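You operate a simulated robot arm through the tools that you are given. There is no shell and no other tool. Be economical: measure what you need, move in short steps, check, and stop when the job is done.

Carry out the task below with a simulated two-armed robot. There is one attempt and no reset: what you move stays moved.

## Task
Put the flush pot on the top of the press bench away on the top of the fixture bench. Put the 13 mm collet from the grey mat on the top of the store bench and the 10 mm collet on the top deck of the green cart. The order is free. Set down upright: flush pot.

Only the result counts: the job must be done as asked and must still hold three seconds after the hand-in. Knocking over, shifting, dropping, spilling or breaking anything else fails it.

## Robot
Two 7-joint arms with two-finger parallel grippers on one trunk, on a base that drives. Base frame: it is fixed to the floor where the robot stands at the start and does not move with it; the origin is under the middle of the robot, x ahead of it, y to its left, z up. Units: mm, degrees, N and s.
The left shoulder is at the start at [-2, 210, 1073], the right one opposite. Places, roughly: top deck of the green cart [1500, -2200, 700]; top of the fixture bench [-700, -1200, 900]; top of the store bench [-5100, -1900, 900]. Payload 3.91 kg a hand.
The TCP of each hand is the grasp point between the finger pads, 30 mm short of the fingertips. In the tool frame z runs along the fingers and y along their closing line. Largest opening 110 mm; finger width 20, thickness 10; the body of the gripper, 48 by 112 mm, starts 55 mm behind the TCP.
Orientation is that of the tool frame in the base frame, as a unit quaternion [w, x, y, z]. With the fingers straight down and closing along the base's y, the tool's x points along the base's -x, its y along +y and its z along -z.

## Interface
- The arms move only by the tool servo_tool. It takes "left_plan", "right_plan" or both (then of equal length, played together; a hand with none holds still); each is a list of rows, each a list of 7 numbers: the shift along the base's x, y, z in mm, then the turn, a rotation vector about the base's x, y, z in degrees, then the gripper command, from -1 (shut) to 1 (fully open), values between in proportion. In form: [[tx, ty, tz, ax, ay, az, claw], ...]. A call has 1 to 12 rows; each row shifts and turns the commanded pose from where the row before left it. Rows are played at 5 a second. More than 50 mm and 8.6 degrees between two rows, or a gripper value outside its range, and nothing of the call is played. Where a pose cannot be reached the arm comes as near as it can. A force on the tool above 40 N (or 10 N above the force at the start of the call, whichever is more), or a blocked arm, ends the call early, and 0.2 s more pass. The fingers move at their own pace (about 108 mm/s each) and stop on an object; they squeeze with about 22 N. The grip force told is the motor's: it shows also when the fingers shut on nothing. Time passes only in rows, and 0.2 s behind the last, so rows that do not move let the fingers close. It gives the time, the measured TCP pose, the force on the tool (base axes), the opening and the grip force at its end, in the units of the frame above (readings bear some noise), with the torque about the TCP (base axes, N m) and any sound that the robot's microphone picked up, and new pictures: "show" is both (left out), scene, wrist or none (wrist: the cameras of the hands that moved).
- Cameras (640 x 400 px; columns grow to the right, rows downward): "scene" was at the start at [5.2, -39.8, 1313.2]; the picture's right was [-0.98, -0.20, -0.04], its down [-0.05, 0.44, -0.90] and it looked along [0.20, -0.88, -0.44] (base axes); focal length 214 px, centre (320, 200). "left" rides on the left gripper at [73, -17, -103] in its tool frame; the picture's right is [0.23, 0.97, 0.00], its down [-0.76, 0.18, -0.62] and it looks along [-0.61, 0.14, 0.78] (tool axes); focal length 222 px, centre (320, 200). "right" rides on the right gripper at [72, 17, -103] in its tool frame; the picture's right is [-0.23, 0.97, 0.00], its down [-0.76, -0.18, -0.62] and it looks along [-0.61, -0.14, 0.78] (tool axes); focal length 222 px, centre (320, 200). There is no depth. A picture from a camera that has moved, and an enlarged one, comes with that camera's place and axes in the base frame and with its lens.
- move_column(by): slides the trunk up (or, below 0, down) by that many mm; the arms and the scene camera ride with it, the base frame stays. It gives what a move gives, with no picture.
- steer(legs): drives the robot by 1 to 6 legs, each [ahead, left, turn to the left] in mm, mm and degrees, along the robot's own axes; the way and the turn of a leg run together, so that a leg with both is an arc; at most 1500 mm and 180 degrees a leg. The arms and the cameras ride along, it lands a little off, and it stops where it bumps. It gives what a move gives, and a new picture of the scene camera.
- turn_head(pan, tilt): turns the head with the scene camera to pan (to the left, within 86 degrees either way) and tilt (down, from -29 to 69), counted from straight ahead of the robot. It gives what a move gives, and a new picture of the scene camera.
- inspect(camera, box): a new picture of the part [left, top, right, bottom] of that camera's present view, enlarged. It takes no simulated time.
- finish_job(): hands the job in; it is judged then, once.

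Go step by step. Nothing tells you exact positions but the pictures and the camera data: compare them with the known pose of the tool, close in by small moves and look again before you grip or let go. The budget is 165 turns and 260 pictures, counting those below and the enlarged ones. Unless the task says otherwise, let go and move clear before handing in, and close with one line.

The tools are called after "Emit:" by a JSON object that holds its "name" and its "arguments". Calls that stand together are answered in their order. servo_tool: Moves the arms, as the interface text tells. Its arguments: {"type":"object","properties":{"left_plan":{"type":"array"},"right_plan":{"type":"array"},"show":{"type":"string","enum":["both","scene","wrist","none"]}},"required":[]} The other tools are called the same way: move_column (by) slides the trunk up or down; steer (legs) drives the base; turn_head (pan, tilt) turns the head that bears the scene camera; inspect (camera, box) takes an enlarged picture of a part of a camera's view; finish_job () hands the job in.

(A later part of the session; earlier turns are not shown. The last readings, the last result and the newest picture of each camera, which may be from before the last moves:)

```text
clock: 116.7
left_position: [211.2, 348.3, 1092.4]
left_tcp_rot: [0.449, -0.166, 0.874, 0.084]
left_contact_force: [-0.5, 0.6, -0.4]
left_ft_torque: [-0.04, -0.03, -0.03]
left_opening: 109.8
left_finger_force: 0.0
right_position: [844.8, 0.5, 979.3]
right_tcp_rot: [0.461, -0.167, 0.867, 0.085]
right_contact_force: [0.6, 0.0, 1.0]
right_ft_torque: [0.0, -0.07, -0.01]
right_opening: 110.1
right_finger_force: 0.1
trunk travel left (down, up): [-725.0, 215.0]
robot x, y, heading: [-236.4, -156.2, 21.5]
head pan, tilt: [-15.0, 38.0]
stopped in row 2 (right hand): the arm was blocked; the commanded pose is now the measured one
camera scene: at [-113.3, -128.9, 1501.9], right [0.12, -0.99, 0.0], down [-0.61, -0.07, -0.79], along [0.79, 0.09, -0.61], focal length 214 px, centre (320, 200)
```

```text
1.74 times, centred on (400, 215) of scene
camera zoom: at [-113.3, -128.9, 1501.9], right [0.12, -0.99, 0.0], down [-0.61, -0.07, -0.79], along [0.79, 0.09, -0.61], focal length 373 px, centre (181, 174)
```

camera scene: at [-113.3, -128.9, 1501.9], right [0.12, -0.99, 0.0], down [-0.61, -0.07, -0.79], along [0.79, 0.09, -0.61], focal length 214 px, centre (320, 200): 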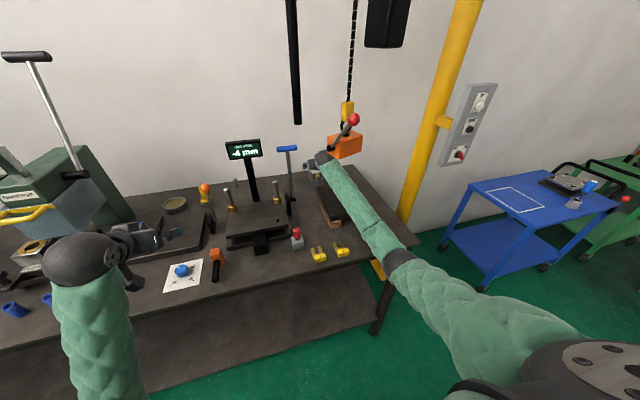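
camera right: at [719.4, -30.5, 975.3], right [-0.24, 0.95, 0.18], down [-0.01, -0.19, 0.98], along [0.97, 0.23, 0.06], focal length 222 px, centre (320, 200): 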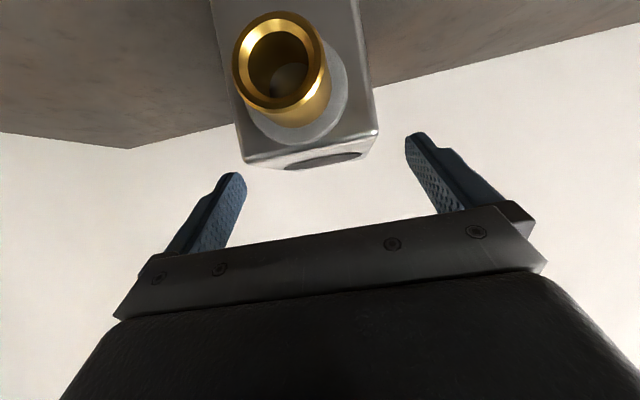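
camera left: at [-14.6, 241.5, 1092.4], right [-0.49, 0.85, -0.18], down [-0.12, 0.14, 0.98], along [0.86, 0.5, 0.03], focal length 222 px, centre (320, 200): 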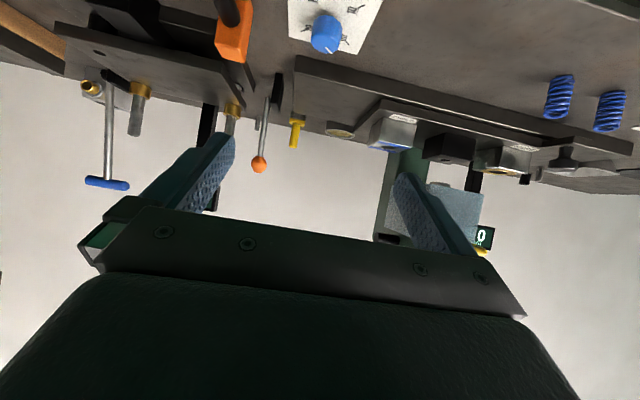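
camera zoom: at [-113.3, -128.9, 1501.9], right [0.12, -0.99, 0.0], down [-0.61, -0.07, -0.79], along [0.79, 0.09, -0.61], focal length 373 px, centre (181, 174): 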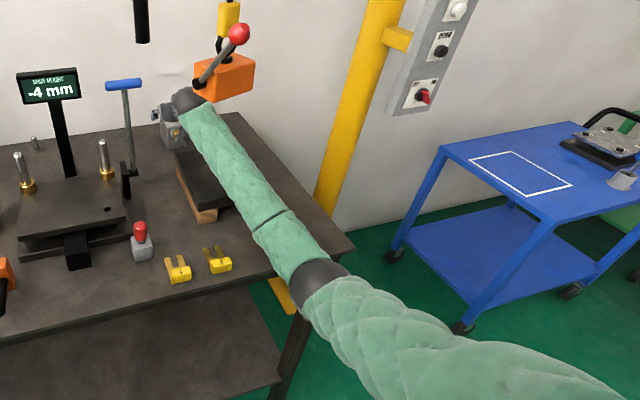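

The elbow is probably low on the bench's front edge. I lift slightly, back the base 60 mm, raise the trunk 15 mm and re-extend, so the arm is straighter with a higher elbow.

Emit:
{"name": "servo_tool", "arguments": {"right_plan": [[0, 0, 15, -0.4, 0.9, 0, 1], [0, 0, 0, 0, 0, 0, 1]], "show": "none"}}

Emit:
{"name": "steer", "arguments": {"legs": [[-65, 0, 0]]}}

Emit:
{"name": "move_column", "arguments": {"by": 10}}

```text
clock: 117.3
left_position: [218.1, 349.9, 1091.1]
left_tcp_rot: [0.447, -0.166, 0.875, 0.085]
left_contact_force: [0.2, 0.0, 0.9]
left_ft_torque: [-0.02, -0.01, 0.03]
left_opening: 109.8
left_finger_force: 0.1
right_position: [850.3, 5.5, 979.8]
right_tcp_rot: [0.447, -0.17, 0.874, 0.084]
right_contact_force: [-0.1, 0.9, 0.1]
right_ft_torque: [0.0, -0.02, 0.0]
right_opening: 109.9
right_finger_force: 0.0
trunk travel left (down, up): [-725.0, 215.0]
robot x, y, heading: [-230.1, -156.1, 21.6]
head pan, tilt: [-15.0, 38.0]
```

```text
clock: 118.3
left_position: [157.7, 323.7, 1092.9]
left_tcp_rot: [0.447, -0.166, 0.875, 0.085]
left_contact_force: [0.1, 0.1, 0.1]
left_ft_torque: [0.02, 0.02, -0.02]
left_opening: 109.9
left_finger_force: 0.0
right_position: [787.6, -20.4, 982.9]
right_tcp_rot: [0.448, -0.169, 0.874, 0.084]
right_contact_force: [-0.1, -0.9, 0.5]
right_ft_torque: [-0.01, 0.02, 0.02]
right_opening: 110.2
right_finger_force: 0.0
trunk travel left (down, up): [-725.0, 215.0]
robot x, y, heading: [-296.1, -180.7, 21.6]
head pan, tilt: [-15.0, 38.0]
camera scene: at [-165.5, -153.9, 1503.4], right [0.12, -0.99, 0.0], down [-0.61, -0.07, -0.79], along [0.78, 0.09, -0.61], focal length 214 px, centre (320, 200)
```

scene: 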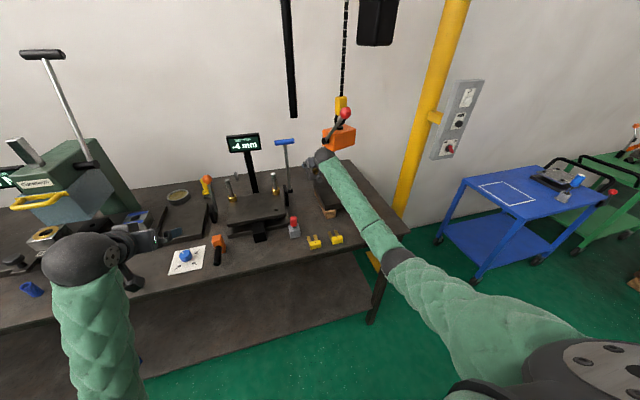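

```text
clock: 118.9
left_position: [158.4, 324.8, 1100.1]
left_tcp_rot: [0.446, -0.167, 0.875, 0.086]
left_contact_force: [-0.2, 0.0, -0.1]
left_ft_torque: [-0.02, 0.01, -0.01]
left_opening: 109.7
left_finger_force: 0.1
right_position: [789.7, -21.0, 990.5]
right_tcp_rot: [0.447, -0.17, 0.874, 0.084]
right_contact_force: [0.0, -0.2, 0.2]
right_ft_torque: [-0.01, -0.02, 0.01]
right_opening: 110.1
right_finger_force: 0.1
trunk travel left (down, up): [-735.0, 205.0]
robot x, y, heading: [-294.1, -179.6, 21.7]
head pan, tilt: [-15.0, 38.0]
```

Emit:
{"name": "servo_tool", "arguments": {"right_plan": [[28, 13, 2, 0, 0, 0, 1], [28, 12, 2, 0, 0, 0, 1], [0, 0, -12, 0, 0, 0, 1], [0, 0, -12, 0, 0, 0, 1], [0, 0, 0, 0, 0, 0, 1]], "show": "scene"}}

```text
clock: 120.1
left_position: [158.6, 325.4, 1101.5]
left_tcp_rot: [0.446, -0.167, 0.875, 0.085]
left_contact_force: [0.6, -0.2, -0.1]
left_ft_torque: [0.02, -0.02, 0.01]
left_opening: 109.9
left_finger_force: 0.0
right_position: [846.4, 5.4, 969.8]
right_tcp_rot: [0.448, -0.169, 0.874, 0.085]
right_contact_force: [0.4, -0.6, 0.7]
right_ft_torque: [0.01, 0.02, 0.02]
right_opening: 110.1
right_finger_force: 0.1
trunk travel left (down, up): [-735.0, 205.0]
robot x, y, heading: [-296.3, -180.1, 21.8]
head pan, tilt: [-15.0, 38.0]
camera scene: at [-162.4, -152.7, 1513.1], right [0.12, -0.99, 0.0], down [-0.61, -0.07, -0.79], along [0.78, 0.09, -0.62], focal length 214 px, centre (320, 200)
```

scene: 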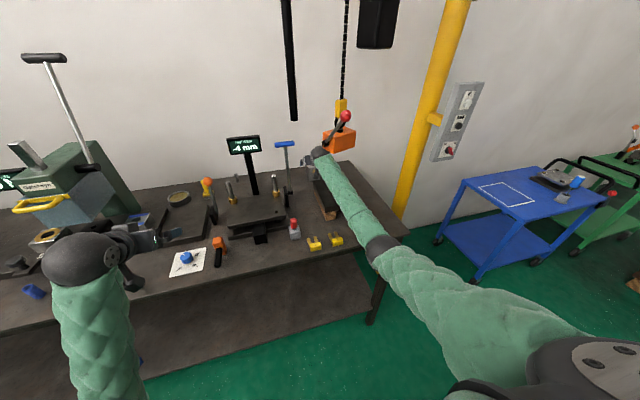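

It follows now. I go down the last 17 mm and look with the wrist camera before closing.

Emit:
{"name": "servo_tool", "arguments": {"right_plan": [[0, 0, -9, 0, 0, 0, 1], [0, 0, -8, 0, 0, 0, 1], [0, 0, 0, 0, 0, 0, 1]], "show": "wrist"}}

```text
clock: 120.9
left_position: [159.1, 325.3, 1100.5]
left_tcp_rot: [0.446, -0.167, 0.875, 0.086]
left_contact_force: [-0.1, 0.5, 0.0]
left_ft_torque: [-0.04, 0.01, 0.02]
left_opening: 109.9
left_finger_force: 0.0
right_position: [846.2, 5.8, 955.0]
right_tcp_rot: [0.449, -0.169, 0.873, 0.085]
right_contact_force: [18.2, 7.8, 14.2]
right_ft_torque: [-0.63, 1.93, -0.22]
right_opening: 109.9
right_finger_force: 0.0
trunk travel left (down, up): [-735.0, 205.0]
robot x, y, heading: [-293.2, -178.2, 22.0]
head pan, tilt: [-15.0, 38.0]
camera right: at [722.9, -26.1, 958.1], right [-0.24, 0.95, 0.18], down [0.01, -0.18, 0.98], along [0.97, 0.24, 0.04], focal length 222 px, centre (320, 200)
```

right: 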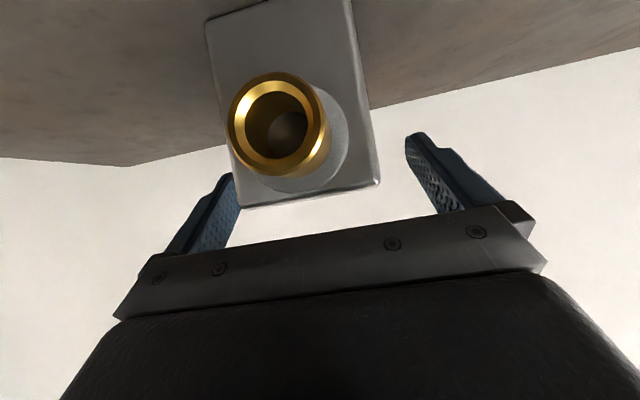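

The wrist camera bracket just touches the plate's back edge, so I raise 5 mm to clear it and close the fingers there.

Emit:
{"name": "servo_tool", "arguments": {"right_plan": [[3, 1, 6, 0, 0, 0, 1], [0, 0, 0, 0, 0, 0, 0.3], [0, 0, 0, 0, 0, 0, -0.3], [0, 0, 0, 0, 0, 0, -1], [0, 0, 0, 0, 0, 0, -1], [0, 0, 0, 0, 0, 0, -1]], "show": "wrist"}}

```text
clock: 122.3
left_position: [159.2, 325.0, 1100.2]
left_tcp_rot: [0.446, -0.166, 0.876, 0.085]
left_contact_force: [-0.6, -0.5, 0.4]
left_ft_torque: [-0.02, 0.0, 0.04]
left_opening: 109.9
left_finger_force: 0.0
right_position: [849.2, 5.5, 958.8]
right_tcp_rot: [0.447, -0.17, 0.874, 0.085]
right_contact_force: [-0.2, 0.4, 0.1]
right_ft_torque: [0.0, 0.0, 0.0]
right_opening: 60.1
right_finger_force: 22.1
trunk travel left (down, up): [-735.0, 205.0]
robot x, y, heading: [-294.4, -179.7, 21.7]
head pan, tilt: [-15.0, 38.0]
camera right: at [725.9, -26.0, 962.2], right [-0.24, 0.95, 0.18], down [0.01, -0.18, 0.98], along [0.97, 0.24, 0.03], focal length 222 px, centre (320, 200)
```

right: 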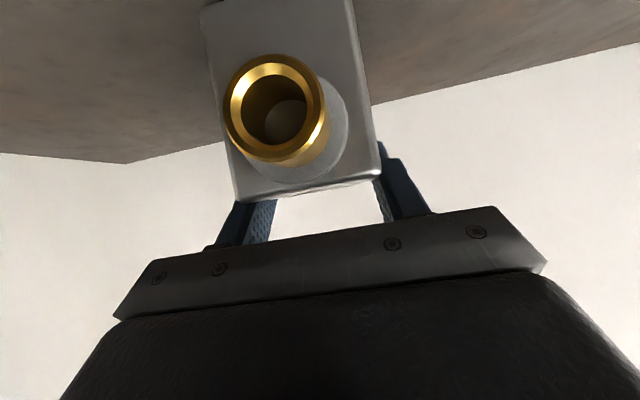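

Gripped (60 mm, 22 N). I lift 25 mm slowly and check the hold; then I'll slide the whole robot right so pot and forearm leave past the hoist's and plate's right side.

Emit:
{"name": "servo_tool", "arguments": {"right_plan": [[0, 0, 8, 0, 0, 0, -1], [0, 0, 9, 0, 0, 0, -1], [0, 0, 9, 0, 0, 0, -1], [0, 0, 0, 0, 0, 0, -1]], "show": "wrist"}}

```text
clock: 123.3
left_position: [159.4, 324.6, 1100.0]
left_tcp_rot: [0.446, -0.166, 0.875, 0.085]
left_contact_force: [0.0, 0.4, 0.5]
left_ft_torque: [0.0, -0.03, -0.01]
left_opening: 109.8
left_finger_force: 0.0
right_position: [849.7, 4.9, 984.0]
right_tcp_rot: [0.447, -0.17, 0.874, 0.085]
right_contact_force: [0.9, -0.1, -3.3]
right_ft_torque: [0.0, -0.06, 0.0]
right_opening: 59.8
right_finger_force: 22.0
trunk travel left (down, up): [-735.0, 205.0]
robot x, y, heading: [-292.9, -181.0, 21.6]
head pan, tilt: [-15.0, 38.0]
camera right: at [726.2, -25.6, 987.8], right [-0.24, 0.95, 0.18], down [0.01, -0.18, 0.98], along [0.97, 0.24, 0.03], focal length 222 px, centre (320, 200)
```

right: 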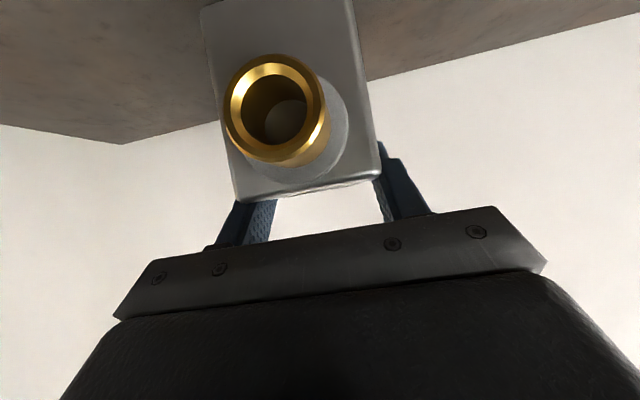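

The pot is lifted and light (~3 N). I strafe right 185 mm with the arm held.

Emit:
{"name": "steer", "arguments": {"legs": [[0, -100, 0], [0, -88, 0]]}}

```text
clock: 125.2
left_position: [229.6, 148.3, 1100.4]
left_tcp_rot: [0.446, -0.164, 0.876, 0.085]
left_contact_force: [-0.7, -0.7, 1.0]
left_ft_torque: [-0.01, 0.03, 0.03]
left_opening: 110.0
left_finger_force: 0.0
right_position: [921.1, -172.3, 985.4]
right_tcp_rot: [0.446, -0.169, 0.875, 0.085]
right_contact_force: [0.3, -0.4, -3.6]
right_ft_torque: [0.05, -0.02, 0.03]
right_opening: 59.7
right_finger_force: 21.9
trunk travel left (down, up): [-735.0, 205.0]
robot x, y, heading: [-221.8, -357.6, 22.0]
head pan, tilt: [-15.0, 38.0]
camera scene: at [-90.5, -330.3, 1512.9], right [0.12, -0.99, 0.0], down [-0.61, -0.07, -0.79], along [0.78, 0.09, -0.62], focal length 214 px, centre (320, 200)
```

scene: 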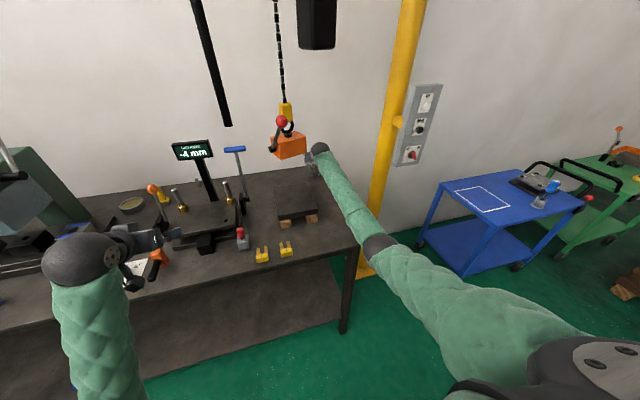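

Emit:
{"name": "steer", "arguments": {"legs": [[0, -40, 0]]}}

Emit:
{"name": "move_column", "arguments": {"by": 100}}

Emit:
{"name": "steer", "arguments": {"legs": [[-110, 0, -0.5]]}}

Emit:
{"name": "servo_tool", "arguments": {"right_plan": [[-35, -16, 3, 0, 0, 0, -1], [-35, -16, 3, 0, 0, 0, -1], [-35, -16, 3, 0, 0, 0, -1], [-35, -16, 3, 0, 0, 0, -1], [-35, -16, 3, 0, 0, 0, -1], [0, 0, 0, 0, 0, 0, -1]], "show": "scene"}}

```text
clock: 126.0
left_position: [246.4, 111.4, 1101.5]
left_tcp_rot: [0.445, -0.165, 0.876, 0.084]
left_contact_force: [0.5, -1.4, 0.1]
left_ft_torque: [0.02, -0.02, 0.06]
left_opening: 110.0
left_finger_force: 0.1
right_position: [936.7, -207.5, 984.1]
right_tcp_rot: [0.447, -0.168, 0.874, 0.084]
right_contact_force: [-0.1, -0.6, -4.4]
right_ft_torque: [0.05, 0.0, 0.01]
right_opening: 59.9
right_finger_force: 21.5
trunk travel left (down, up): [-735.0, 205.0]
robot x, y, heading: [-206.9, -395.5, 21.6]
head pan, tilt: [-15.0, 38.0]
camera scene: at [-75.6, -367.0, 1512.9], right [0.12, -0.99, 0.0], down [-0.61, -0.07, -0.79], along [0.78, 0.09, -0.62], focal length 214 px, centre (320, 200)
```

scene: 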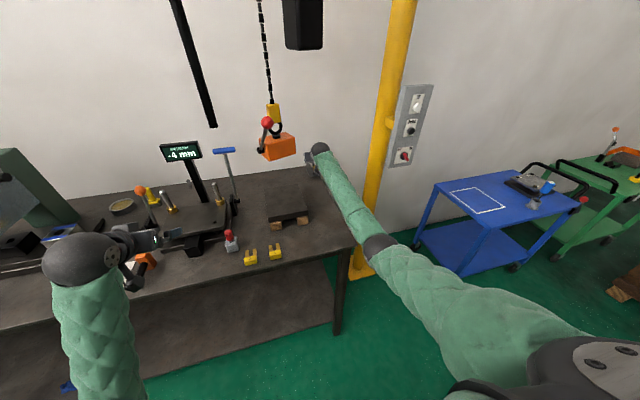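

```text
clock: 127.4
left_position: [245.2, 113.0, 1200.6]
left_tcp_rot: [0.446, -0.166, 0.875, 0.085]
left_contact_force: [-0.6, 0.2, 0.0]
left_ft_torque: [0.0, -0.01, -0.01]
left_opening: 110.1
left_finger_force: 0.1
right_position: [935.3, -208.3, 1083.6]
right_tcp_rot: [0.447, -0.169, 0.875, 0.084]
right_contact_force: [-0.5, 0.0, -3.4]
right_ft_torque: [0.0, 0.01, -0.01]
right_opening: 60.2
right_finger_force: 22.0
trunk travel left (down, up): [-835.0, 105.0]
robot x, y, heading: [-209.4, -392.4, 21.7]
head pan, tilt: [-15.0, 38.0]
```

```text
clock: 128.6
left_position: [147.0, 67.6, 1200.8]
left_tcp_rot: [0.447, -0.162, 0.876, 0.083]
left_contact_force: [-0.7, 0.1, -0.1]
left_ft_torque: [0.0, 0.02, 0.01]
left_opening: 110.0
left_finger_force: 0.1
right_position: [834.8, -259.5, 1085.1]
right_tcp_rot: [0.448, -0.164, 0.875, 0.081]
right_contact_force: [-0.3, -1.0, -2.7]
right_ft_torque: [0.0, 0.01, 0.0]
right_opening: 59.8
right_finger_force: 22.3
trunk travel left (down, up): [-835.0, 105.0]
robot x, y, heading: [-309.8, -434.9, 21.3]
head pan, tilt: [-15.0, 38.0]
camera scene: at [-179.2, -406.9, 1613.0], right [0.11, -0.99, 0.0], down [-0.61, -0.07, -0.79], along [0.78, 0.08, -0.62], focal length 214 px, centre (320, 200)
```

scene: 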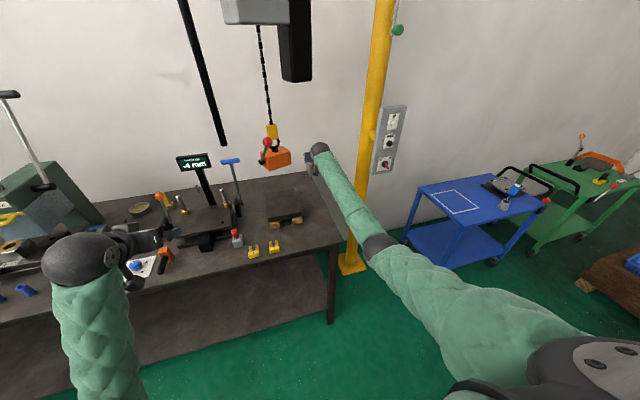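

```text
clock: 130.0
left_position: [148.4, 68.3, 1198.7]
left_tcp_rot: [0.446, -0.162, 0.876, 0.083]
left_contact_force: [-0.2, 0.3, -0.7]
left_ft_torque: [0.02, 0.02, 0.02]
left_opening: 110.4
left_finger_force: 0.1
right_position: [659.3, -338.4, 1098.8]
right_tcp_rot: [0.448, -0.165, 0.875, 0.082]
right_contact_force: [0.7, 0.3, -3.5]
right_ft_torque: [0.01, 0.0, -0.02]
right_opening: 59.9
right_finger_force: 22.6
trunk travel left (down, up): [-835.0, 105.0]
robot x, y, heading: [-309.4, -437.2, 21.1]
head pan, tilt: [-15.0, 38.0]
camera scene: at [-177.3, -406.0, 1612.9], right [0.11, -0.99, 0.0], down [-0.61, -0.07, -0.79], along [0.78, 0.08, -0.62], focal length 214 px, centre (320, 200)
```

scene: 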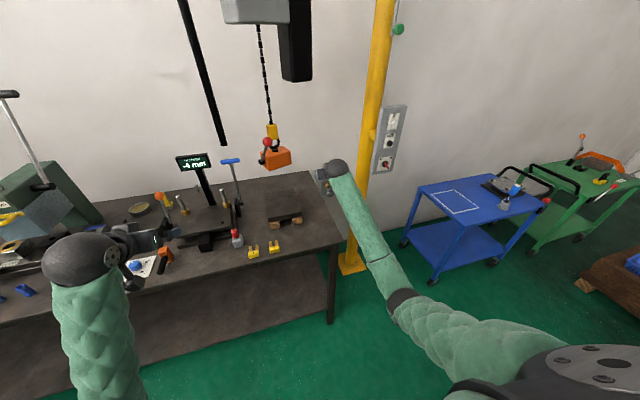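

The pot is safely out. Now I retract the hands and look toward the fixture bench to choose a free spot.

Emit:
{"name": "servo_tool", "arguments": {"right_plan": [[-35, -12, 15, 0, 0, 0, -1], [-35, -12, 15, 0, 0, 0, -1], [-35, -12, 15, 0, 0, 0, -1], [-35, -12, 15, 0, 0, 0, -1], [-35, -12, 15, 0, 0, 0, -1], [0, 0, 0, 0, 0, 0, -1]], "show": "none"}}

Emit:
{"name": "turn_head", "arguments": {"pan": -86, "tilt": 30}}

Emit:
{"name": "turn_head", "arguments": {"pan": 86, "tilt": 30}}

```text
clock: 131.4
left_position: [147.7, 67.7, 1201.7]
left_tcp_rot: [0.447, -0.162, 0.876, 0.083]
left_contact_force: [0.0, 0.1, -0.1]
left_ft_torque: [0.01, -0.02, -0.01]
left_opening: 110.1
left_finger_force: 0.2
right_position: [484.8, -398.9, 1175.2]
right_tcp_rot: [0.448, -0.165, 0.875, 0.081]
right_contact_force: [0.6, 1.0, -2.9]
right_ft_torque: [0.03, -0.02, -0.01]
right_opening: 60.1
right_finger_force: 21.9
trunk travel left (down, up): [-835.0, 105.0]
robot x, y, heading: [-309.6, -433.7, 21.1]
head pan, tilt: [-15.0, 38.0]
```

```text
clock: 132.8
left_position: [147.2, 67.3, 1200.0]
left_tcp_rot: [0.447, -0.161, 0.876, 0.082]
left_contact_force: [0.7, 0.4, -0.4]
left_ft_torque: [-0.01, -0.03, -0.02]
left_opening: 110.0
left_finger_force: 0.0
right_position: [485.7, -399.0, 1175.3]
right_tcp_rot: [0.448, -0.165, 0.875, 0.082]
right_contact_force: [0.3, -0.3, -4.3]
right_ft_torque: [-0.01, 0.01, 0.01]
right_opening: 59.6
right_finger_force: 22.0
trunk travel left (down, up): [-835.0, 105.0]
robot x, y, heading: [-306.6, -435.9, 21.3]
head pan, tilt: [-85.9, 30.0]
camera scene: at [-225.8, -497.8, 1625.4], right [-0.9, -0.43, 0.0], down [-0.21, 0.45, -0.87], along [0.37, -0.78, -0.5], focal length 214 px, centre (320, 200)
```

scene: 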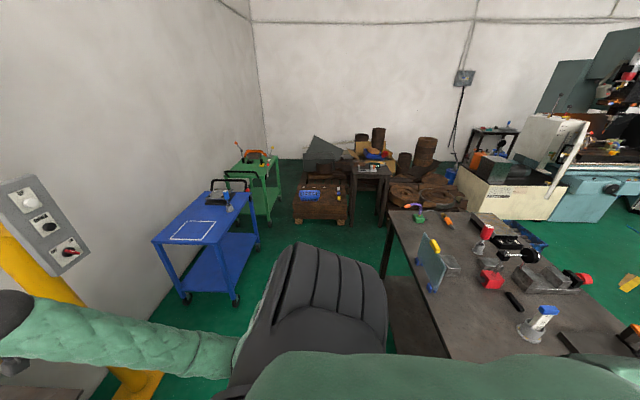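

```text
clock: 135.4
left_position: [147.4, 67.5, 1200.3]
left_tcp_rot: [0.447, -0.161, 0.876, 0.082]
left_contact_force: [0.4, -0.1, 0.1]
left_ft_torque: [-0.01, -0.01, -0.01]
left_opening: 110.2
left_finger_force: 0.0
right_position: [484.7, -399.4, 1174.3]
right_tcp_rot: [0.448, -0.165, 0.875, 0.081]
right_contact_force: [-0.6, 0.4, -3.6]
right_ft_torque: [-0.02, -0.04, 0.0]
right_opening: 59.9
right_finger_force: 21.7
trunk travel left (down, up): [-835.0, 105.0]
robot x, y, heading: [-307.7, -437.8, 21.1]
head pan, tilt: [85.9, 30.0]
camera scene: at [-291.0, -329.6, 1625.4], right [0.96, 0.29, 0.0], down [0.15, -0.48, -0.87], along [-0.26, 0.83, -0.5], focal length 214 px, centre (320, 200)
```

scene: 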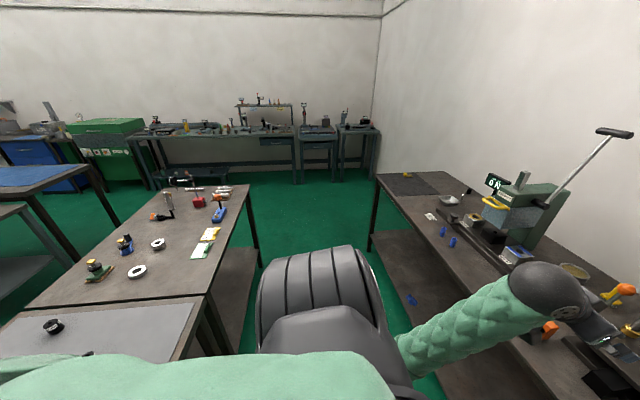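

Fixture bench near edge is at about d=-720 (bench axes) with a free spot near base (-490, -1100). I raise the trunk for clearance, drive right along the aisle, and turn around.

Emit:
{"name": "move_column", "arguments": {"by": 100}}

Emit:
{"name": "steer", "arguments": {"legs": [[0, -400, 0], [0, -403, 0], [216, 0, 0], [0, 0, -90]]}}

```text
clock: 136.7
left_position: [146.7, 68.3, 1300.1]
left_tcp_rot: [0.446, -0.162, 0.876, 0.082]
left_contact_force: [-0.6, 0.5, 0.6]
left_ft_torque: [-0.02, -0.01, -0.03]
left_opening: 110.0
left_finger_force: 0.0
right_position: [485.6, -400.2, 1274.8]
right_tcp_rot: [0.447, -0.165, 0.875, 0.081]
right_contact_force: [0.5, 0.9, -3.5]
right_ft_torque: [-0.01, -0.02, -0.01]
right_opening: 60.2
right_finger_force: 22.3
trunk travel left (down, up): [-935.0, 5.0]
robot x, y, heading: [-308.7, -431.2, 21.1]
head pan, tilt: [85.9, 30.0]
```

```text
clock: 146.4
left_position: [686.4, -1561.3, 1300.9]
left_tcp_rot: [0.375, 0.503, 0.735, -0.256]
left_contact_force: [-0.4, 0.0, 0.3]
left_ft_torque: [0.0, 0.0, 0.02]
left_opening: 109.9
left_finger_force: 0.0
right_position: [221.3, -1901.5, 1274.8]
right_tcp_rot: [0.375, 0.5, 0.737, -0.258]
right_contact_force: [-0.2, -0.8, -2.8]
right_ft_torque: [-0.01, -0.01, -0.01]
right_opening: 60.0
right_finger_force: 21.6
trunk travel left (down, up): [-935.0, 5.0]
robot x, y, heading: [182.4, -1109.6, -68.6]
head pan, tilt: [85.9, 30.0]
camera scene: at [284.5, -1128.2, 1725.4], right [0.3, -0.95, 0.0], down [-0.48, -0.15, -0.87], along [0.83, 0.26, -0.5], focal length 214 px, centre (320, 200)
```

scene: 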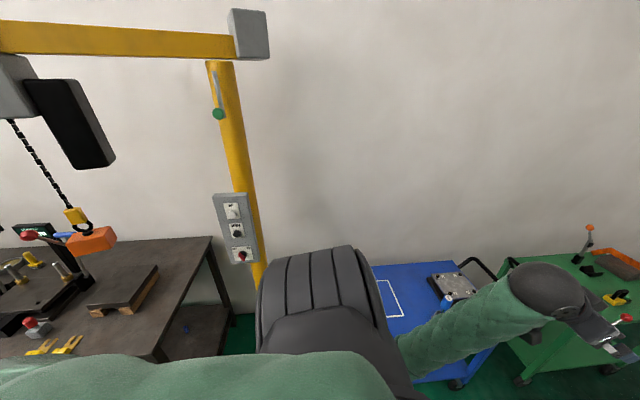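

Emit:
{"name": "steer", "arguments": {"legs": [[0, 0, -45]]}}

Emit:
{"name": "turn_head", "arguments": {"pan": -40, "tilt": 35}}

```text
clock: 148.9
left_position: [215.1, -1786.1, 1300.5]
left_tcp_rot: [0.248, 0.747, 0.486, -0.38]
left_contact_force: [-0.5, -0.5, 0.0]
left_ft_torque: [0.01, 0.02, 0.01]
left_opening: 109.9
left_finger_force: 0.0
right_position: [-353.8, -1695.6, 1275.0]
right_tcp_rot: [0.247, 0.745, 0.488, -0.382]
right_contact_force: [0.1, 0.1, -4.1]
right_ft_torque: [0.03, 0.0, 0.0]
right_opening: 60.1
right_finger_force: 21.9
trunk travel left (down, up): [-935.0, 5.0]
robot x, y, heading: [182.7, -1106.3, -113.3]
head pan, tilt: [85.9, 30.0]
camera scene: at [239.1, -1196.5, 1725.4], right [-0.47, -0.89, 0.0], down [-0.44, 0.23, -0.87], along [0.77, -0.4, -0.5], focal length 214 px, centre (320, 200)
```

scene: 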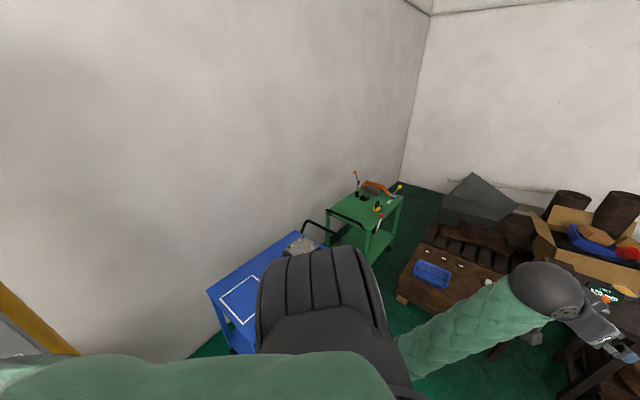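

```text
clock: 151.0
left_position: [215.1, -1785.2, 1301.5]
left_tcp_rot: [0.247, 0.747, 0.485, -0.381]
left_contact_force: [0.3, 0.4, 1.2]
left_ft_torque: [0.0, -0.01, 0.02]
left_opening: 110.1
left_finger_force: 0.0
right_position: [-354.8, -1695.4, 1275.0]
right_tcp_rot: [0.248, 0.745, 0.488, -0.381]
right_contact_force: [0.0, -0.1, -2.6]
right_ft_torque: [-0.03, 0.01, 0.0]
right_opening: 59.8
right_finger_force: 21.8
trunk travel left (down, up): [-935.0, 5.0]
robot x, y, heading: [185.7, -1107.4, -113.8]
head pan, tilt: [-40.0, 35.0]
camera scene: at [80.1, -1193.5, 1717.6], right [-0.44, 0.9, 0.0], down [0.51, 0.26, -0.82], along [-0.73, -0.36, -0.57], focal length 214 px, centre (320, 200)
```

scene: 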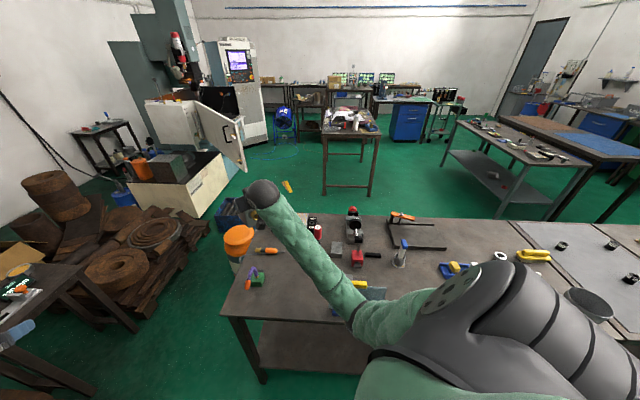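

Emit:
{"name": "inspect", "arguments": {"camera": "scene", "box": [480, 200, 640, 320]}}

Emit:
{"name": "inspect", "arguments": {"camera": "scene", "box": [220, 190, 540, 350]}}

```text
3.33 times, centred on (560, 260) of scene
camera zoom: at [80.1, -1193.5, 1717.6], right [-0.44, 0.9, 0.0], down [0.51, 0.26, -0.82], along [-0.73, -0.36, -0.57], focal length 715 px, centre (-480, 0)
```

zoom: 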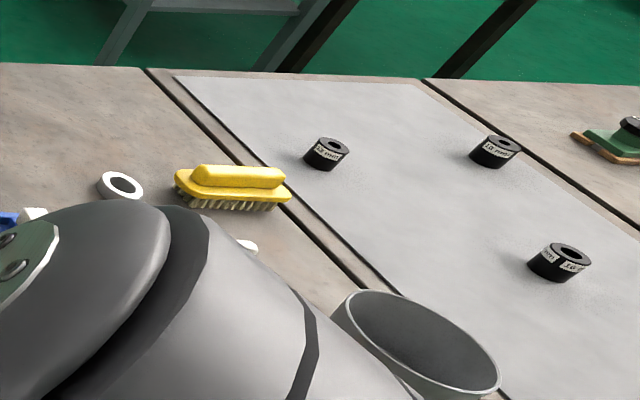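

```text
2.00 times, centred on (380, 270) of scene
camera zoom: at [80.1, -1193.5, 1717.6], right [-0.44, 0.9, 0.0], down [0.51, 0.26, -0.82], along [-0.73, -0.36, -0.57], focal length 429 px, centre (200, 60)
```

zoom: 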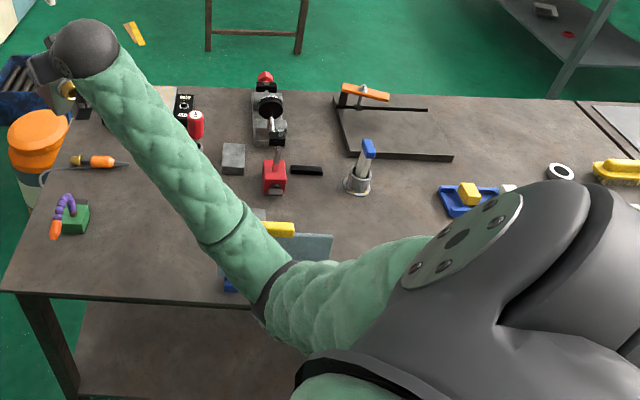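

The three black collets lie on the grey mat on the neighbouring bench. For the pot I choose the free spot at bench coords d≈-880, l≈-785; I finish the turn and line up over it.

Emit:
{"name": "steer", "arguments": {"legs": [[-108, -56, -45]]}}

Emit:
{"name": "turn_head", "arguments": {"pan": -10, "tilt": 45}}

```text
clock: 153.4
left_position: [-235.6, -1499.3, 1301.3]
left_tcp_rot: [0.083, 0.876, 0.164, -0.447]
left_contact_force: [0.5, 0.2, 0.4]
left_ft_torque: [-0.01, 0.04, 0.0]
left_opening: 109.8
left_finger_force: 0.0
right_position: [-576.5, -1034.8, 1274.7]
right_tcp_rot: [0.083, 0.875, 0.167, -0.447]
right_contact_force: [0.1, 0.0, -2.4]
right_ft_torque: [0.0, 0.01, 0.04]
right_opening: 59.9
right_finger_force: 22.4
trunk travel left (down, up): [-935.0, 5.0]
robot x, y, heading: [222.4, -995.2, -158.5]
head pan, tilt: [-40.0, 35.0]
camera scene: at [86.1, -986.6, 1717.6], right [0.32, 0.95, 0.0], down [0.54, -0.18, -0.82], along [-0.78, 0.26, -0.57], focal length 214 px, centre (320, 200)
```

scene: 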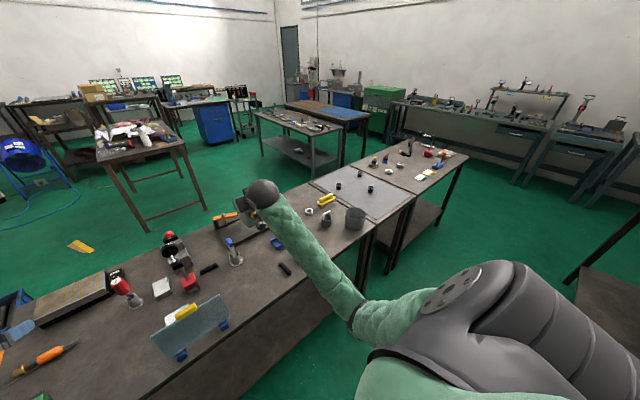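

```text
clock: 154.4
left_position: [-234.9, -1500.2, 1300.6]
left_tcp_rot: [0.083, 0.876, 0.164, -0.446]
left_contact_force: [-0.3, 0.2, -0.6]
left_ft_torque: [0.0, -0.03, -0.01]
left_opening: 109.9
left_finger_force: 0.0
right_position: [-575.9, -1034.9, 1275.8]
right_tcp_rot: [0.084, 0.874, 0.168, -0.447]
right_contact_force: [0.1, 0.3, -3.5]
right_ft_torque: [0.01, 0.01, 0.01]
right_opening: 59.9
right_finger_force: 21.8
trunk travel left (down, up): [-935.0, 5.0]
robot x, y, heading: [216.4, -994.9, -158.5]
head pan, tilt: [-10.0, 45.0]
camera scene: at [89.8, -1030.9, 1702.8], right [-0.2, 0.98, 0.0], down [0.69, 0.14, -0.71], along [-0.69, -0.14, -0.71], focal length 214 px, centre (320, 200)
```

scene: 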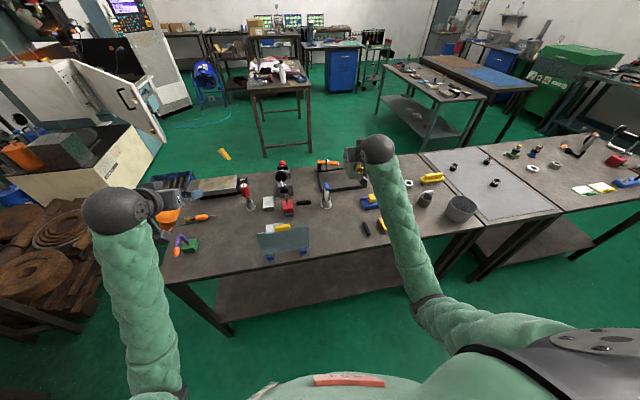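

The spot under the hand is nearly right; I shift slightly left of the small bar, and lower the trunk.

Emit:
{"name": "servo_tool", "arguments": {"right_plan": [[21, -20, 0, 0, 0, 0, -1], [21, -20, 0, 0, 0, 0, -1], [0, 0, 0, 0, 0, 0, -1]], "show": "none"}}

Emit:
{"name": "move_column", "arguments": {"by": -250}}

Emit:
{"name": "servo_tool", "arguments": {"right_plan": [[0, 0, 0, 0, 0, 0, -1]]}}

```text
clock: 155.2
left_position: [-235.8, -1499.3, 1301.2]
left_tcp_rot: [0.083, 0.876, 0.163, -0.446]
left_contact_force: [0.3, -0.1, 0.1]
left_ft_torque: [0.02, 0.0, 0.01]
left_opening: 109.7
left_finger_force: 0.0
right_position: [-533.6, -1074.3, 1274.5]
right_tcp_rot: [0.082, 0.875, 0.166, -0.448]
right_contact_force: [-0.3, 0.3, -3.3]
right_ft_torque: [0.01, 0.01, 0.01]
right_opening: 60.0
right_finger_force: 21.8
trunk travel left (down, up): [-935.0, 5.0]
robot x, y, heading: [218.7, -994.5, -158.6]
head pan, tilt: [-10.0, 45.0]
```

```text
clock: 157.7
left_position: [-235.1, -1500.1, 1050.9]
left_tcp_rot: [0.084, 0.876, 0.164, -0.446]
left_contact_force: [-0.2, -0.5, -0.4]
left_ft_torque: [0.01, -0.01, 0.0]
left_opening: 110.3
left_finger_force: 0.0
right_position: [-532.8, -1075.0, 1024.6]
right_tcp_rot: [0.083, 0.875, 0.167, -0.446]
right_contact_force: [0.0, 0.4, -3.5]
right_ft_torque: [-0.03, 0.0, 0.01]
right_opening: 60.1
right_finger_force: 22.0
trunk travel left (down, up): [-685.0, 255.0]
robot x, y, heading: [219.1, -996.0, -158.4]
head pan, tilt: [-10.0, 45.0]
```

```text
clock: 158.1
left_position: [-235.4, -1499.5, 1051.8]
left_tcp_rot: [0.083, 0.876, 0.164, -0.446]
left_contact_force: [0.4, 0.0, 0.0]
left_ft_torque: [0.01, 0.0, 0.0]
left_opening: 109.9
left_finger_force: 0.1
right_position: [-533.7, -1074.5, 1024.9]
right_tcp_rot: [0.083, 0.875, 0.167, -0.447]
right_contact_force: [0.0, 0.2, -3.7]
right_ft_torque: [0.03, 0.01, -0.01]
right_opening: 60.1
right_finger_force: 22.3
trunk travel left (down, up): [-685.0, 255.0]
robot x, y, heading: [218.3, -997.5, -158.6]
head pan, tilt: [-10.0, 45.0]
camera scene: at [90.1, -1030.7, 1452.8], right [-0.2, 0.98, 0.0], down [0.69, 0.14, -0.71], along [-0.69, -0.14, -0.71], focal length 214 px, centre (320, 200)
camera right: at [-410.4, -1044.8, 1027.8], right [0.23, -0.96, 0.18], down [-0.01, 0.18, 0.98], along [-0.97, -0.23, 0.03], focal length 222 px, centre (320, 200)
```

scene: 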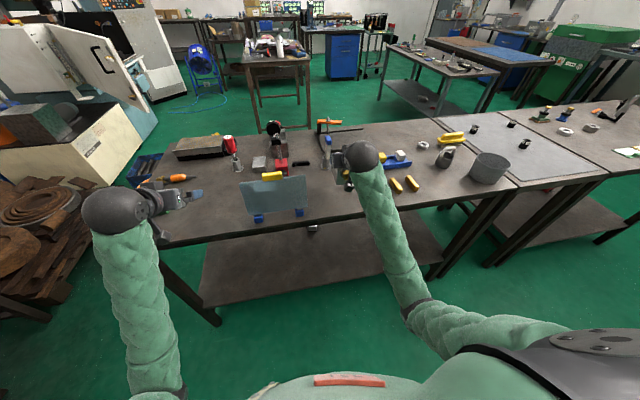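
right: 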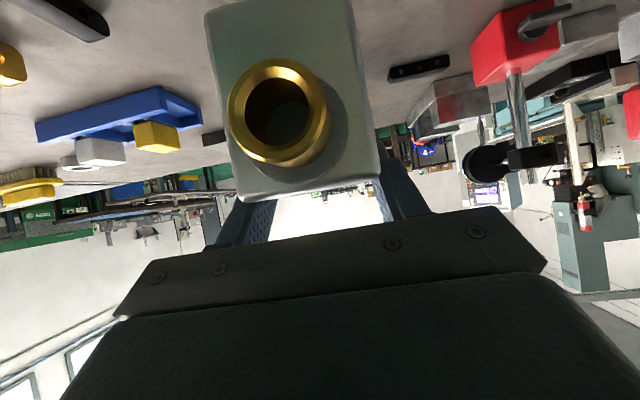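

Clear below. I lower to just above the surface.

Emit:
{"name": "servo_tool", "arguments": {"right_plan": [[0, 0, -20, 0, 0, 0, -1], [0, 0, -20, 0, 0, 0, -1], [0, 0, -14, 0, 0, 0, -1], [0, 0, 0, 0, 0, 0, -1]], "show": "none"}}

Emit:
{"name": "servo_tool", "arguments": {"right_plan": [[0, 0, -3, 0, 0, 0, -1], [0, 0, -3, 0, 0, 0, -1], [0, 0, 0, 0, 0, 0, -1]], "show": "none"}}

```text
clock: 159.1
left_position: [-236.5, -1500.0, 1050.7]
left_tcp_rot: [0.084, 0.876, 0.164, -0.446]
left_contact_force: [-0.3, -0.5, -0.3]
left_ft_torque: [0.03, -0.02, 0.04]
left_opening: 110.0
left_finger_force: 0.0
right_position: [-533.6, -1074.7, 970.1]
right_tcp_rot: [0.083, 0.875, 0.167, -0.447]
right_contact_force: [0.0, -0.2, -4.7]
right_ft_torque: [0.01, 0.03, 0.0]
right_opening: 59.9
right_finger_force: 22.0
trunk travel left (down, up): [-685.0, 255.0]
robot x, y, heading: [219.1, -995.5, -158.2]
head pan, tilt: [-10.0, 45.0]
```

```text
clock: 159.9
left_position: [-235.4, -1500.0, 1050.2]
left_tcp_rot: [0.085, 0.876, 0.165, -0.446]
left_contact_force: [-1.0, -0.7, -0.3]
left_ft_torque: [-0.02, -0.02, -0.01]
left_opening: 110.0
left_finger_force: 0.1
right_position: [-533.6, -1074.7, 964.7]
right_tcp_rot: [0.083, 0.875, 0.167, -0.447]
right_contact_force: [-0.4, -0.3, -3.0]
right_ft_torque: [-0.02, 0.0, 0.01]
right_opening: 59.8
right_finger_force: 21.8
trunk travel left (down, up): [-685.0, 255.0]
robot x, y, heading: [220.8, -997.2, -158.6]
head pan, tilt: [-10.0, 45.0]
```

Emit:
{"name": "servo_tool", "arguments": {"right_plan": [[0, 0, -3, 0, 0, 0, -1], [0, 0, -3, 0, 0, 0, -1], [0, 0, 0, 0, 0, 0, -1]], "show": "none"}}

Emit:
{"name": "inspect", "arguments": {"camera": "scene", "box": [300, 120, 440, 210]}}

```text
clock: 160.7
left_position: [-235.4, -1500.1, 1049.8]
left_tcp_rot: [0.083, 0.875, 0.163, -0.448]
left_contact_force: [0.0, -0.3, 0.8]
left_ft_torque: [-0.03, 0.0, 0.0]
left_opening: 110.1
left_finger_force: 0.1
right_position: [-533.3, -1076.2, 959.8]
right_tcp_rot: [0.082, 0.875, 0.166, -0.448]
right_contact_force: [-1.5, 1.1, 2.3]
right_ft_torque: [-0.07, -0.26, -0.02]
right_opening: 59.8
right_finger_force: 22.0
trunk travel left (down, up): [-685.0, 255.0]
robot x, y, heading: [218.2, -996.9, -158.5]
head pan, tilt: [-10.0, 45.0]
```

```text
4.44 times, centred on (370, 165) of scene
camera zoom: at [90.5, -1030.6, 1452.9], right [-0.2, 0.98, 0.0], down [0.69, 0.14, -0.71], along [-0.69, -0.14, -0.71], focal length 953 px, centre (98, 356)
```

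zoom: 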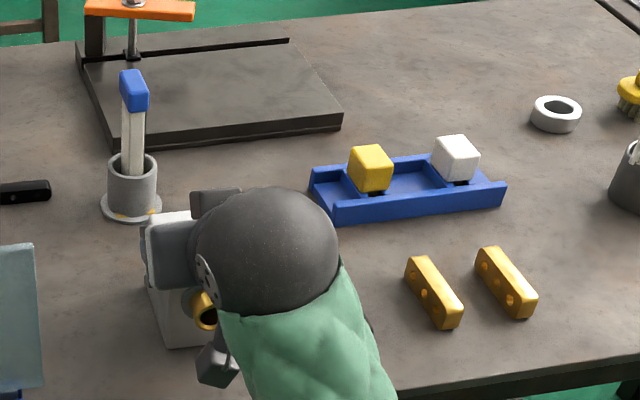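

Contact with the bench is made. I open moderately and rise straight up.

Emit:
{"name": "servo_tool", "arguments": {"right_plan": [[0, 0, 0, 0, 0, 0, -0.3], [0, 0, 0, 0, 0, 0, 0.3], [0, 0, 0, 0, 0, 0, 0.6], [0, 0, 0, 0, 0, 0, 0.6], [0, 0, 15, 0, 0, 0, 0.6], [0, 0, 30, 0, 0, 0, 0.6], [0, 0, 40, 0, 0, 0, 0.6], [0, 0, 40, 0, 0, 0, 0.6]]}}

```text
clock: 162.5
left_position: [-235.0, -1498.9, 1051.0]
left_tcp_rot: [0.084, 0.876, 0.165, -0.446]
left_contact_force: [-0.3, -0.1, -0.3]
left_ft_torque: [-0.02, 0.05, -0.01]
left_opening: 110.0
left_finger_force: 0.1
right_position: [-533.8, -1074.4, 1084.1]
right_tcp_rot: [0.083, 0.875, 0.167, -0.447]
right_contact_force: [1.5, 0.3, -0.4]
right_ft_torque: [0.02, -0.01, -0.02]
right_opening: 88.1
right_finger_force: 0.1
trunk travel left (down, up): [-685.0, 255.0]
robot x, y, heading: [220.4, -995.7, -158.5]
head pan, tilt: [-10.0, 45.0]
camera scene: at [90.3, -1031.0, 1452.7], right [-0.2, 0.98, 0.0], down [0.69, 0.14, -0.71], along [-0.69, -0.14, -0.71], focal length 214 px, centre (320, 200)
camera right: at [-410.9, -1044.9, 1087.2], right [0.23, -0.96, 0.18], down [-0.01, 0.18, 0.98], along [-0.97, -0.23, 0.03], focal length 222 px, centre (320, 200)
```

scene: 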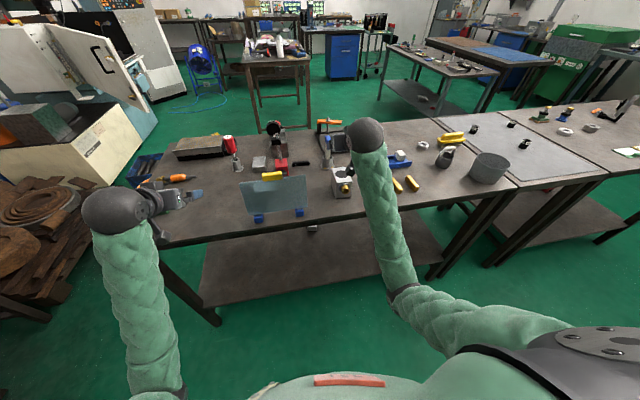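
right: 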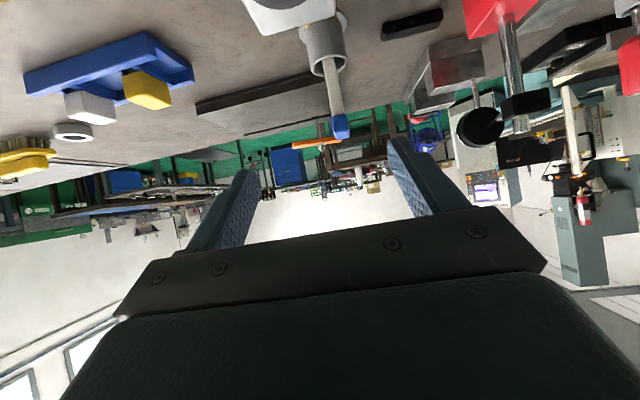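

The flush pot stands upright on the fixture bench. Next the collets: I raise the trunk, back off a bit and drive along the aisle toward the grey mat.

Emit:
{"name": "move_column", "arguments": {"by": 150}}

Emit:
{"name": "steer", "arguments": {"legs": [[-130, 0, 0], [0, -480, 0], [0, -480, 0]]}}

Emit:
{"name": "turn_head", "arguments": {"pan": -10, "tilt": 40}}

```text
clock: 164.3
left_position: [-235.2, -1499.2, 1201.3]
left_tcp_rot: [0.083, 0.876, 0.164, -0.446]
left_contact_force: [0.0, 0.1, -0.7]
left_ft_torque: [0.01, 0.01, 0.0]
left_opening: 109.7
left_finger_force: 0.1
right_position: [-534.2, -1075.4, 1235.0]
right_tcp_rot: [0.083, 0.875, 0.167, -0.447]
right_contact_force: [-0.9, 0.9, 0.2]
right_ft_torque: [0.05, 0.0, -0.02]
right_opening: 88.0
right_finger_force: 0.0
trunk travel left (down, up): [-835.0, 105.0]
robot x, y, heading: [222.3, -998.5, -158.7]
head pan, tilt: [-10.0, 45.0]
```

```text
clock: 170.5
left_position: [-469.5, -550.9, 1201.4]
left_tcp_rot: [0.082, 0.876, 0.163, -0.447]
left_contact_force: [0.3, 0.0, 0.3]
left_ft_torque: [-0.03, 0.01, -0.02]
left_opening: 110.1
left_finger_force: 0.1
right_position: [-769.9, -127.7, 1233.3]
right_tcp_rot: [0.083, 0.875, 0.167, -0.447]
right_contact_force: [0.4, -0.7, 0.3]
right_ft_torque: [-0.02, -0.02, -0.01]
right_opening: 88.1
right_finger_force: 0.0
trunk travel left (down, up): [-835.0, 105.0]
robot x, y, heading: [-15.5, -45.1, -158.9]
head pan, tilt: [-10.0, 45.0]
camera scene: at [-145.3, -81.1, 1602.8], right [-0.2, 0.98, 0.0], down [0.69, 0.14, -0.71], along [-0.69, -0.14, -0.71], focal length 214 px, centre (320, 200)
```

scene: 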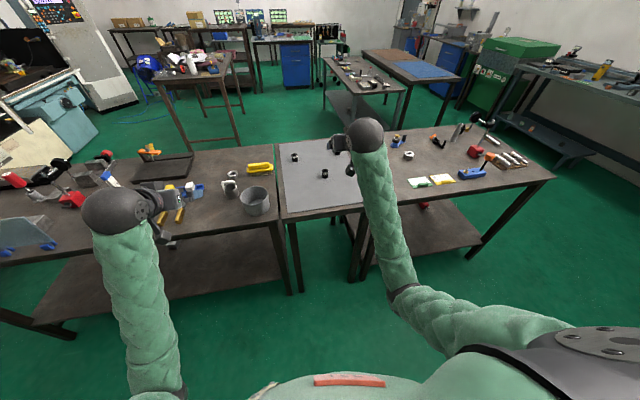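

```text
clock: 171.2
left_position: [-470.6, -550.3, 1201.5]
left_tcp_rot: [0.084, 0.875, 0.164, -0.447]
left_contact_force: [0.2, 0.3, -0.5]
left_ft_torque: [0.03, 0.02, 0.0]
left_opening: 110.0
left_finger_force: 0.2
right_position: [-769.8, -125.8, 1233.8]
right_tcp_rot: [0.083, 0.875, 0.167, -0.447]
right_contact_force: [0.2, -0.3, -0.1]
right_ft_torque: [0.02, 0.02, 0.01]
right_opening: 87.9
right_finger_force: 0.0
trunk travel left (down, up): [-835.0, 105.0]
robot x, y, heading: [-16.3, -48.0, -158.7]
head pan, tilt: [-10.0, 40.0]
camera scene: at [-148.9, -81.8, 1610.0], right [-0.2, 0.98, 0.0], down [0.63, 0.13, -0.77], along [-0.75, -0.15, -0.64], focal length 214 px, centre (320, 200)
```

scene: 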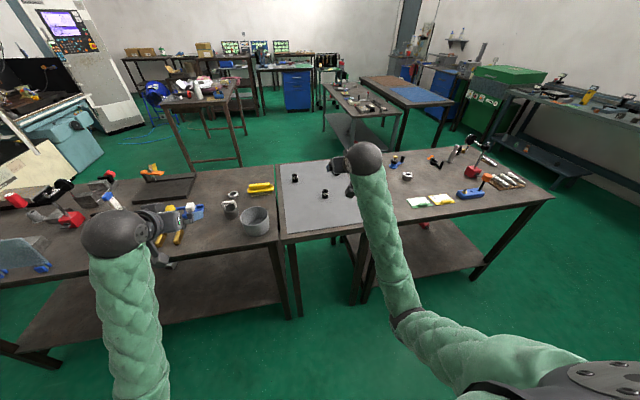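

Emit:
{"name": "inspect", "arguments": {"camera": "scene", "box": [270, 160, 370, 235]}}

Emit:
{"name": "inspect", "arguments": {"camera": "right", "box": [0, 0, 640, 200]}}

```text
5.33 times, centred on (320, 198) of scene
camera zoom: at [-148.9, -81.8, 1610.0], right [-0.2, 0.98, 0.0], down [0.63, 0.13, -0.77], along [-0.75, -0.15, -0.64], focal length 1144 px, centre (320, 213)
```

zoom: 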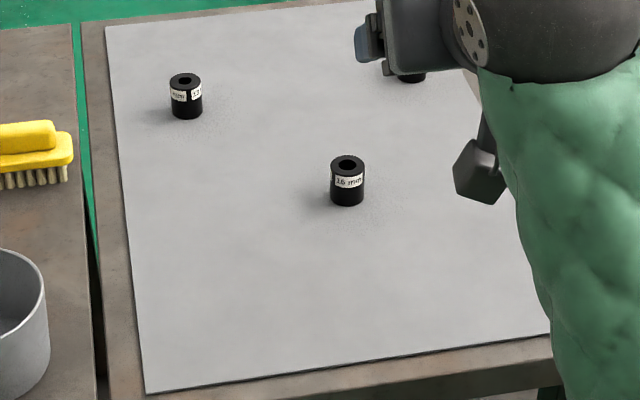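

```text
1.00 times, centred on (320, 100) of right (not enlarged: the box is as wide or as high as the picture)
camera zoom: at [-646.5, -96.2, 1237.1], right [0.23, -0.96, 0.18], down [-0.01, 0.18, 0.98], along [-0.97, -0.23, 0.03], focal length 222 px, centre (320, 300)
```

zoom: 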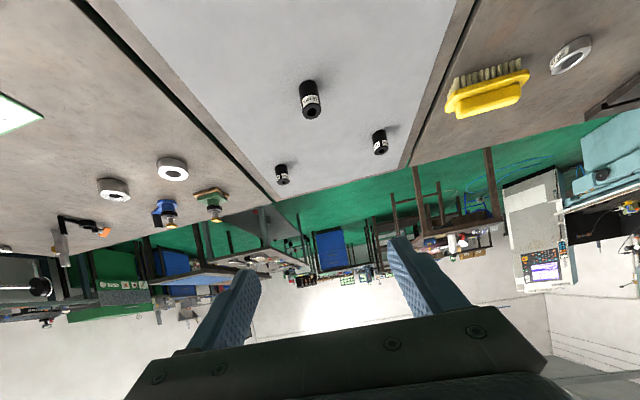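

Emit:
{"name": "inspect", "arguments": {"camera": "right", "box": [255, 50, 315, 90]}}

Emit:
{"name": "inspect", "arguments": {"camera": "right", "box": [350, 20, 410, 60]}}

Emit:
{"name": "inspect", "arguments": {"camera": "scene", "box": [285, 165, 315, 185]}}

```text
10.00 times, centred on (285, 70) of right
camera zoom: at [-646.5, -96.2, 1237.1], right [0.23, -0.96, 0.18], down [-0.01, 0.18, 0.98], along [-0.97, -0.23, 0.03], focal length 2221 px, centre (670, 1500)
```

zoom: 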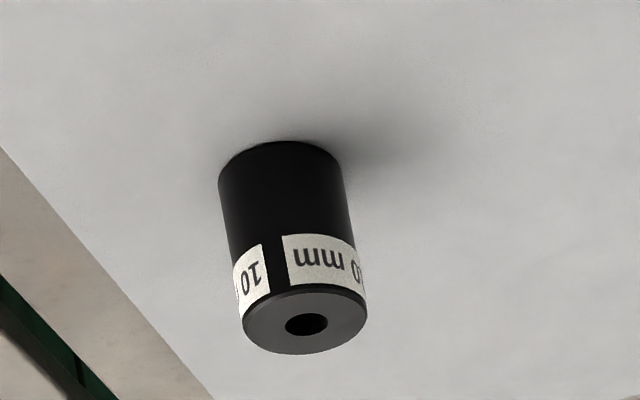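

```text
10.00 times, centred on (380, 40) of right
camera zoom: at [-646.5, -96.2, 1237.1], right [0.23, -0.96, 0.18], down [-0.01, 0.18, 0.98], along [-0.97, -0.23, 0.03], focal length 2221 px, centre (-280, 1800)
```

zoom: 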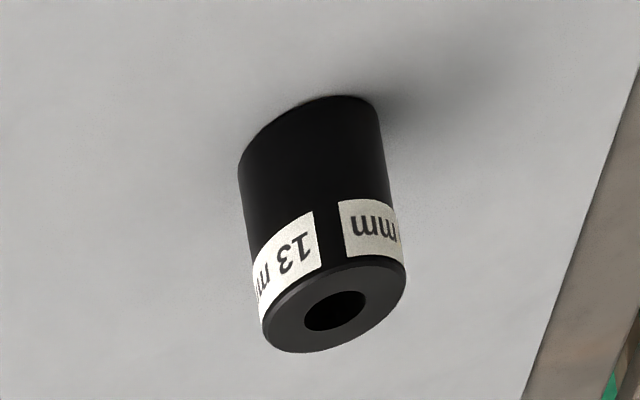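

```text
16.00 times, centred on (300, 175) of scene
camera zoom: at [-148.9, -81.8, 1610.0], right [-0.2, 0.98, 0.0], down [0.63, 0.13, -0.77], along [-0.75, -0.15, -0.64], focal length 3432 px, centre (640, 600)
```

zoom: 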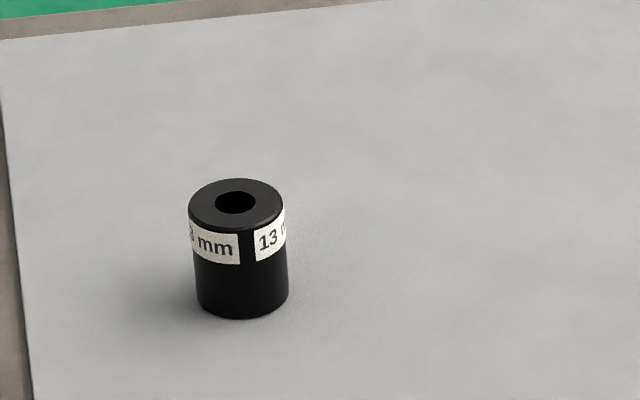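

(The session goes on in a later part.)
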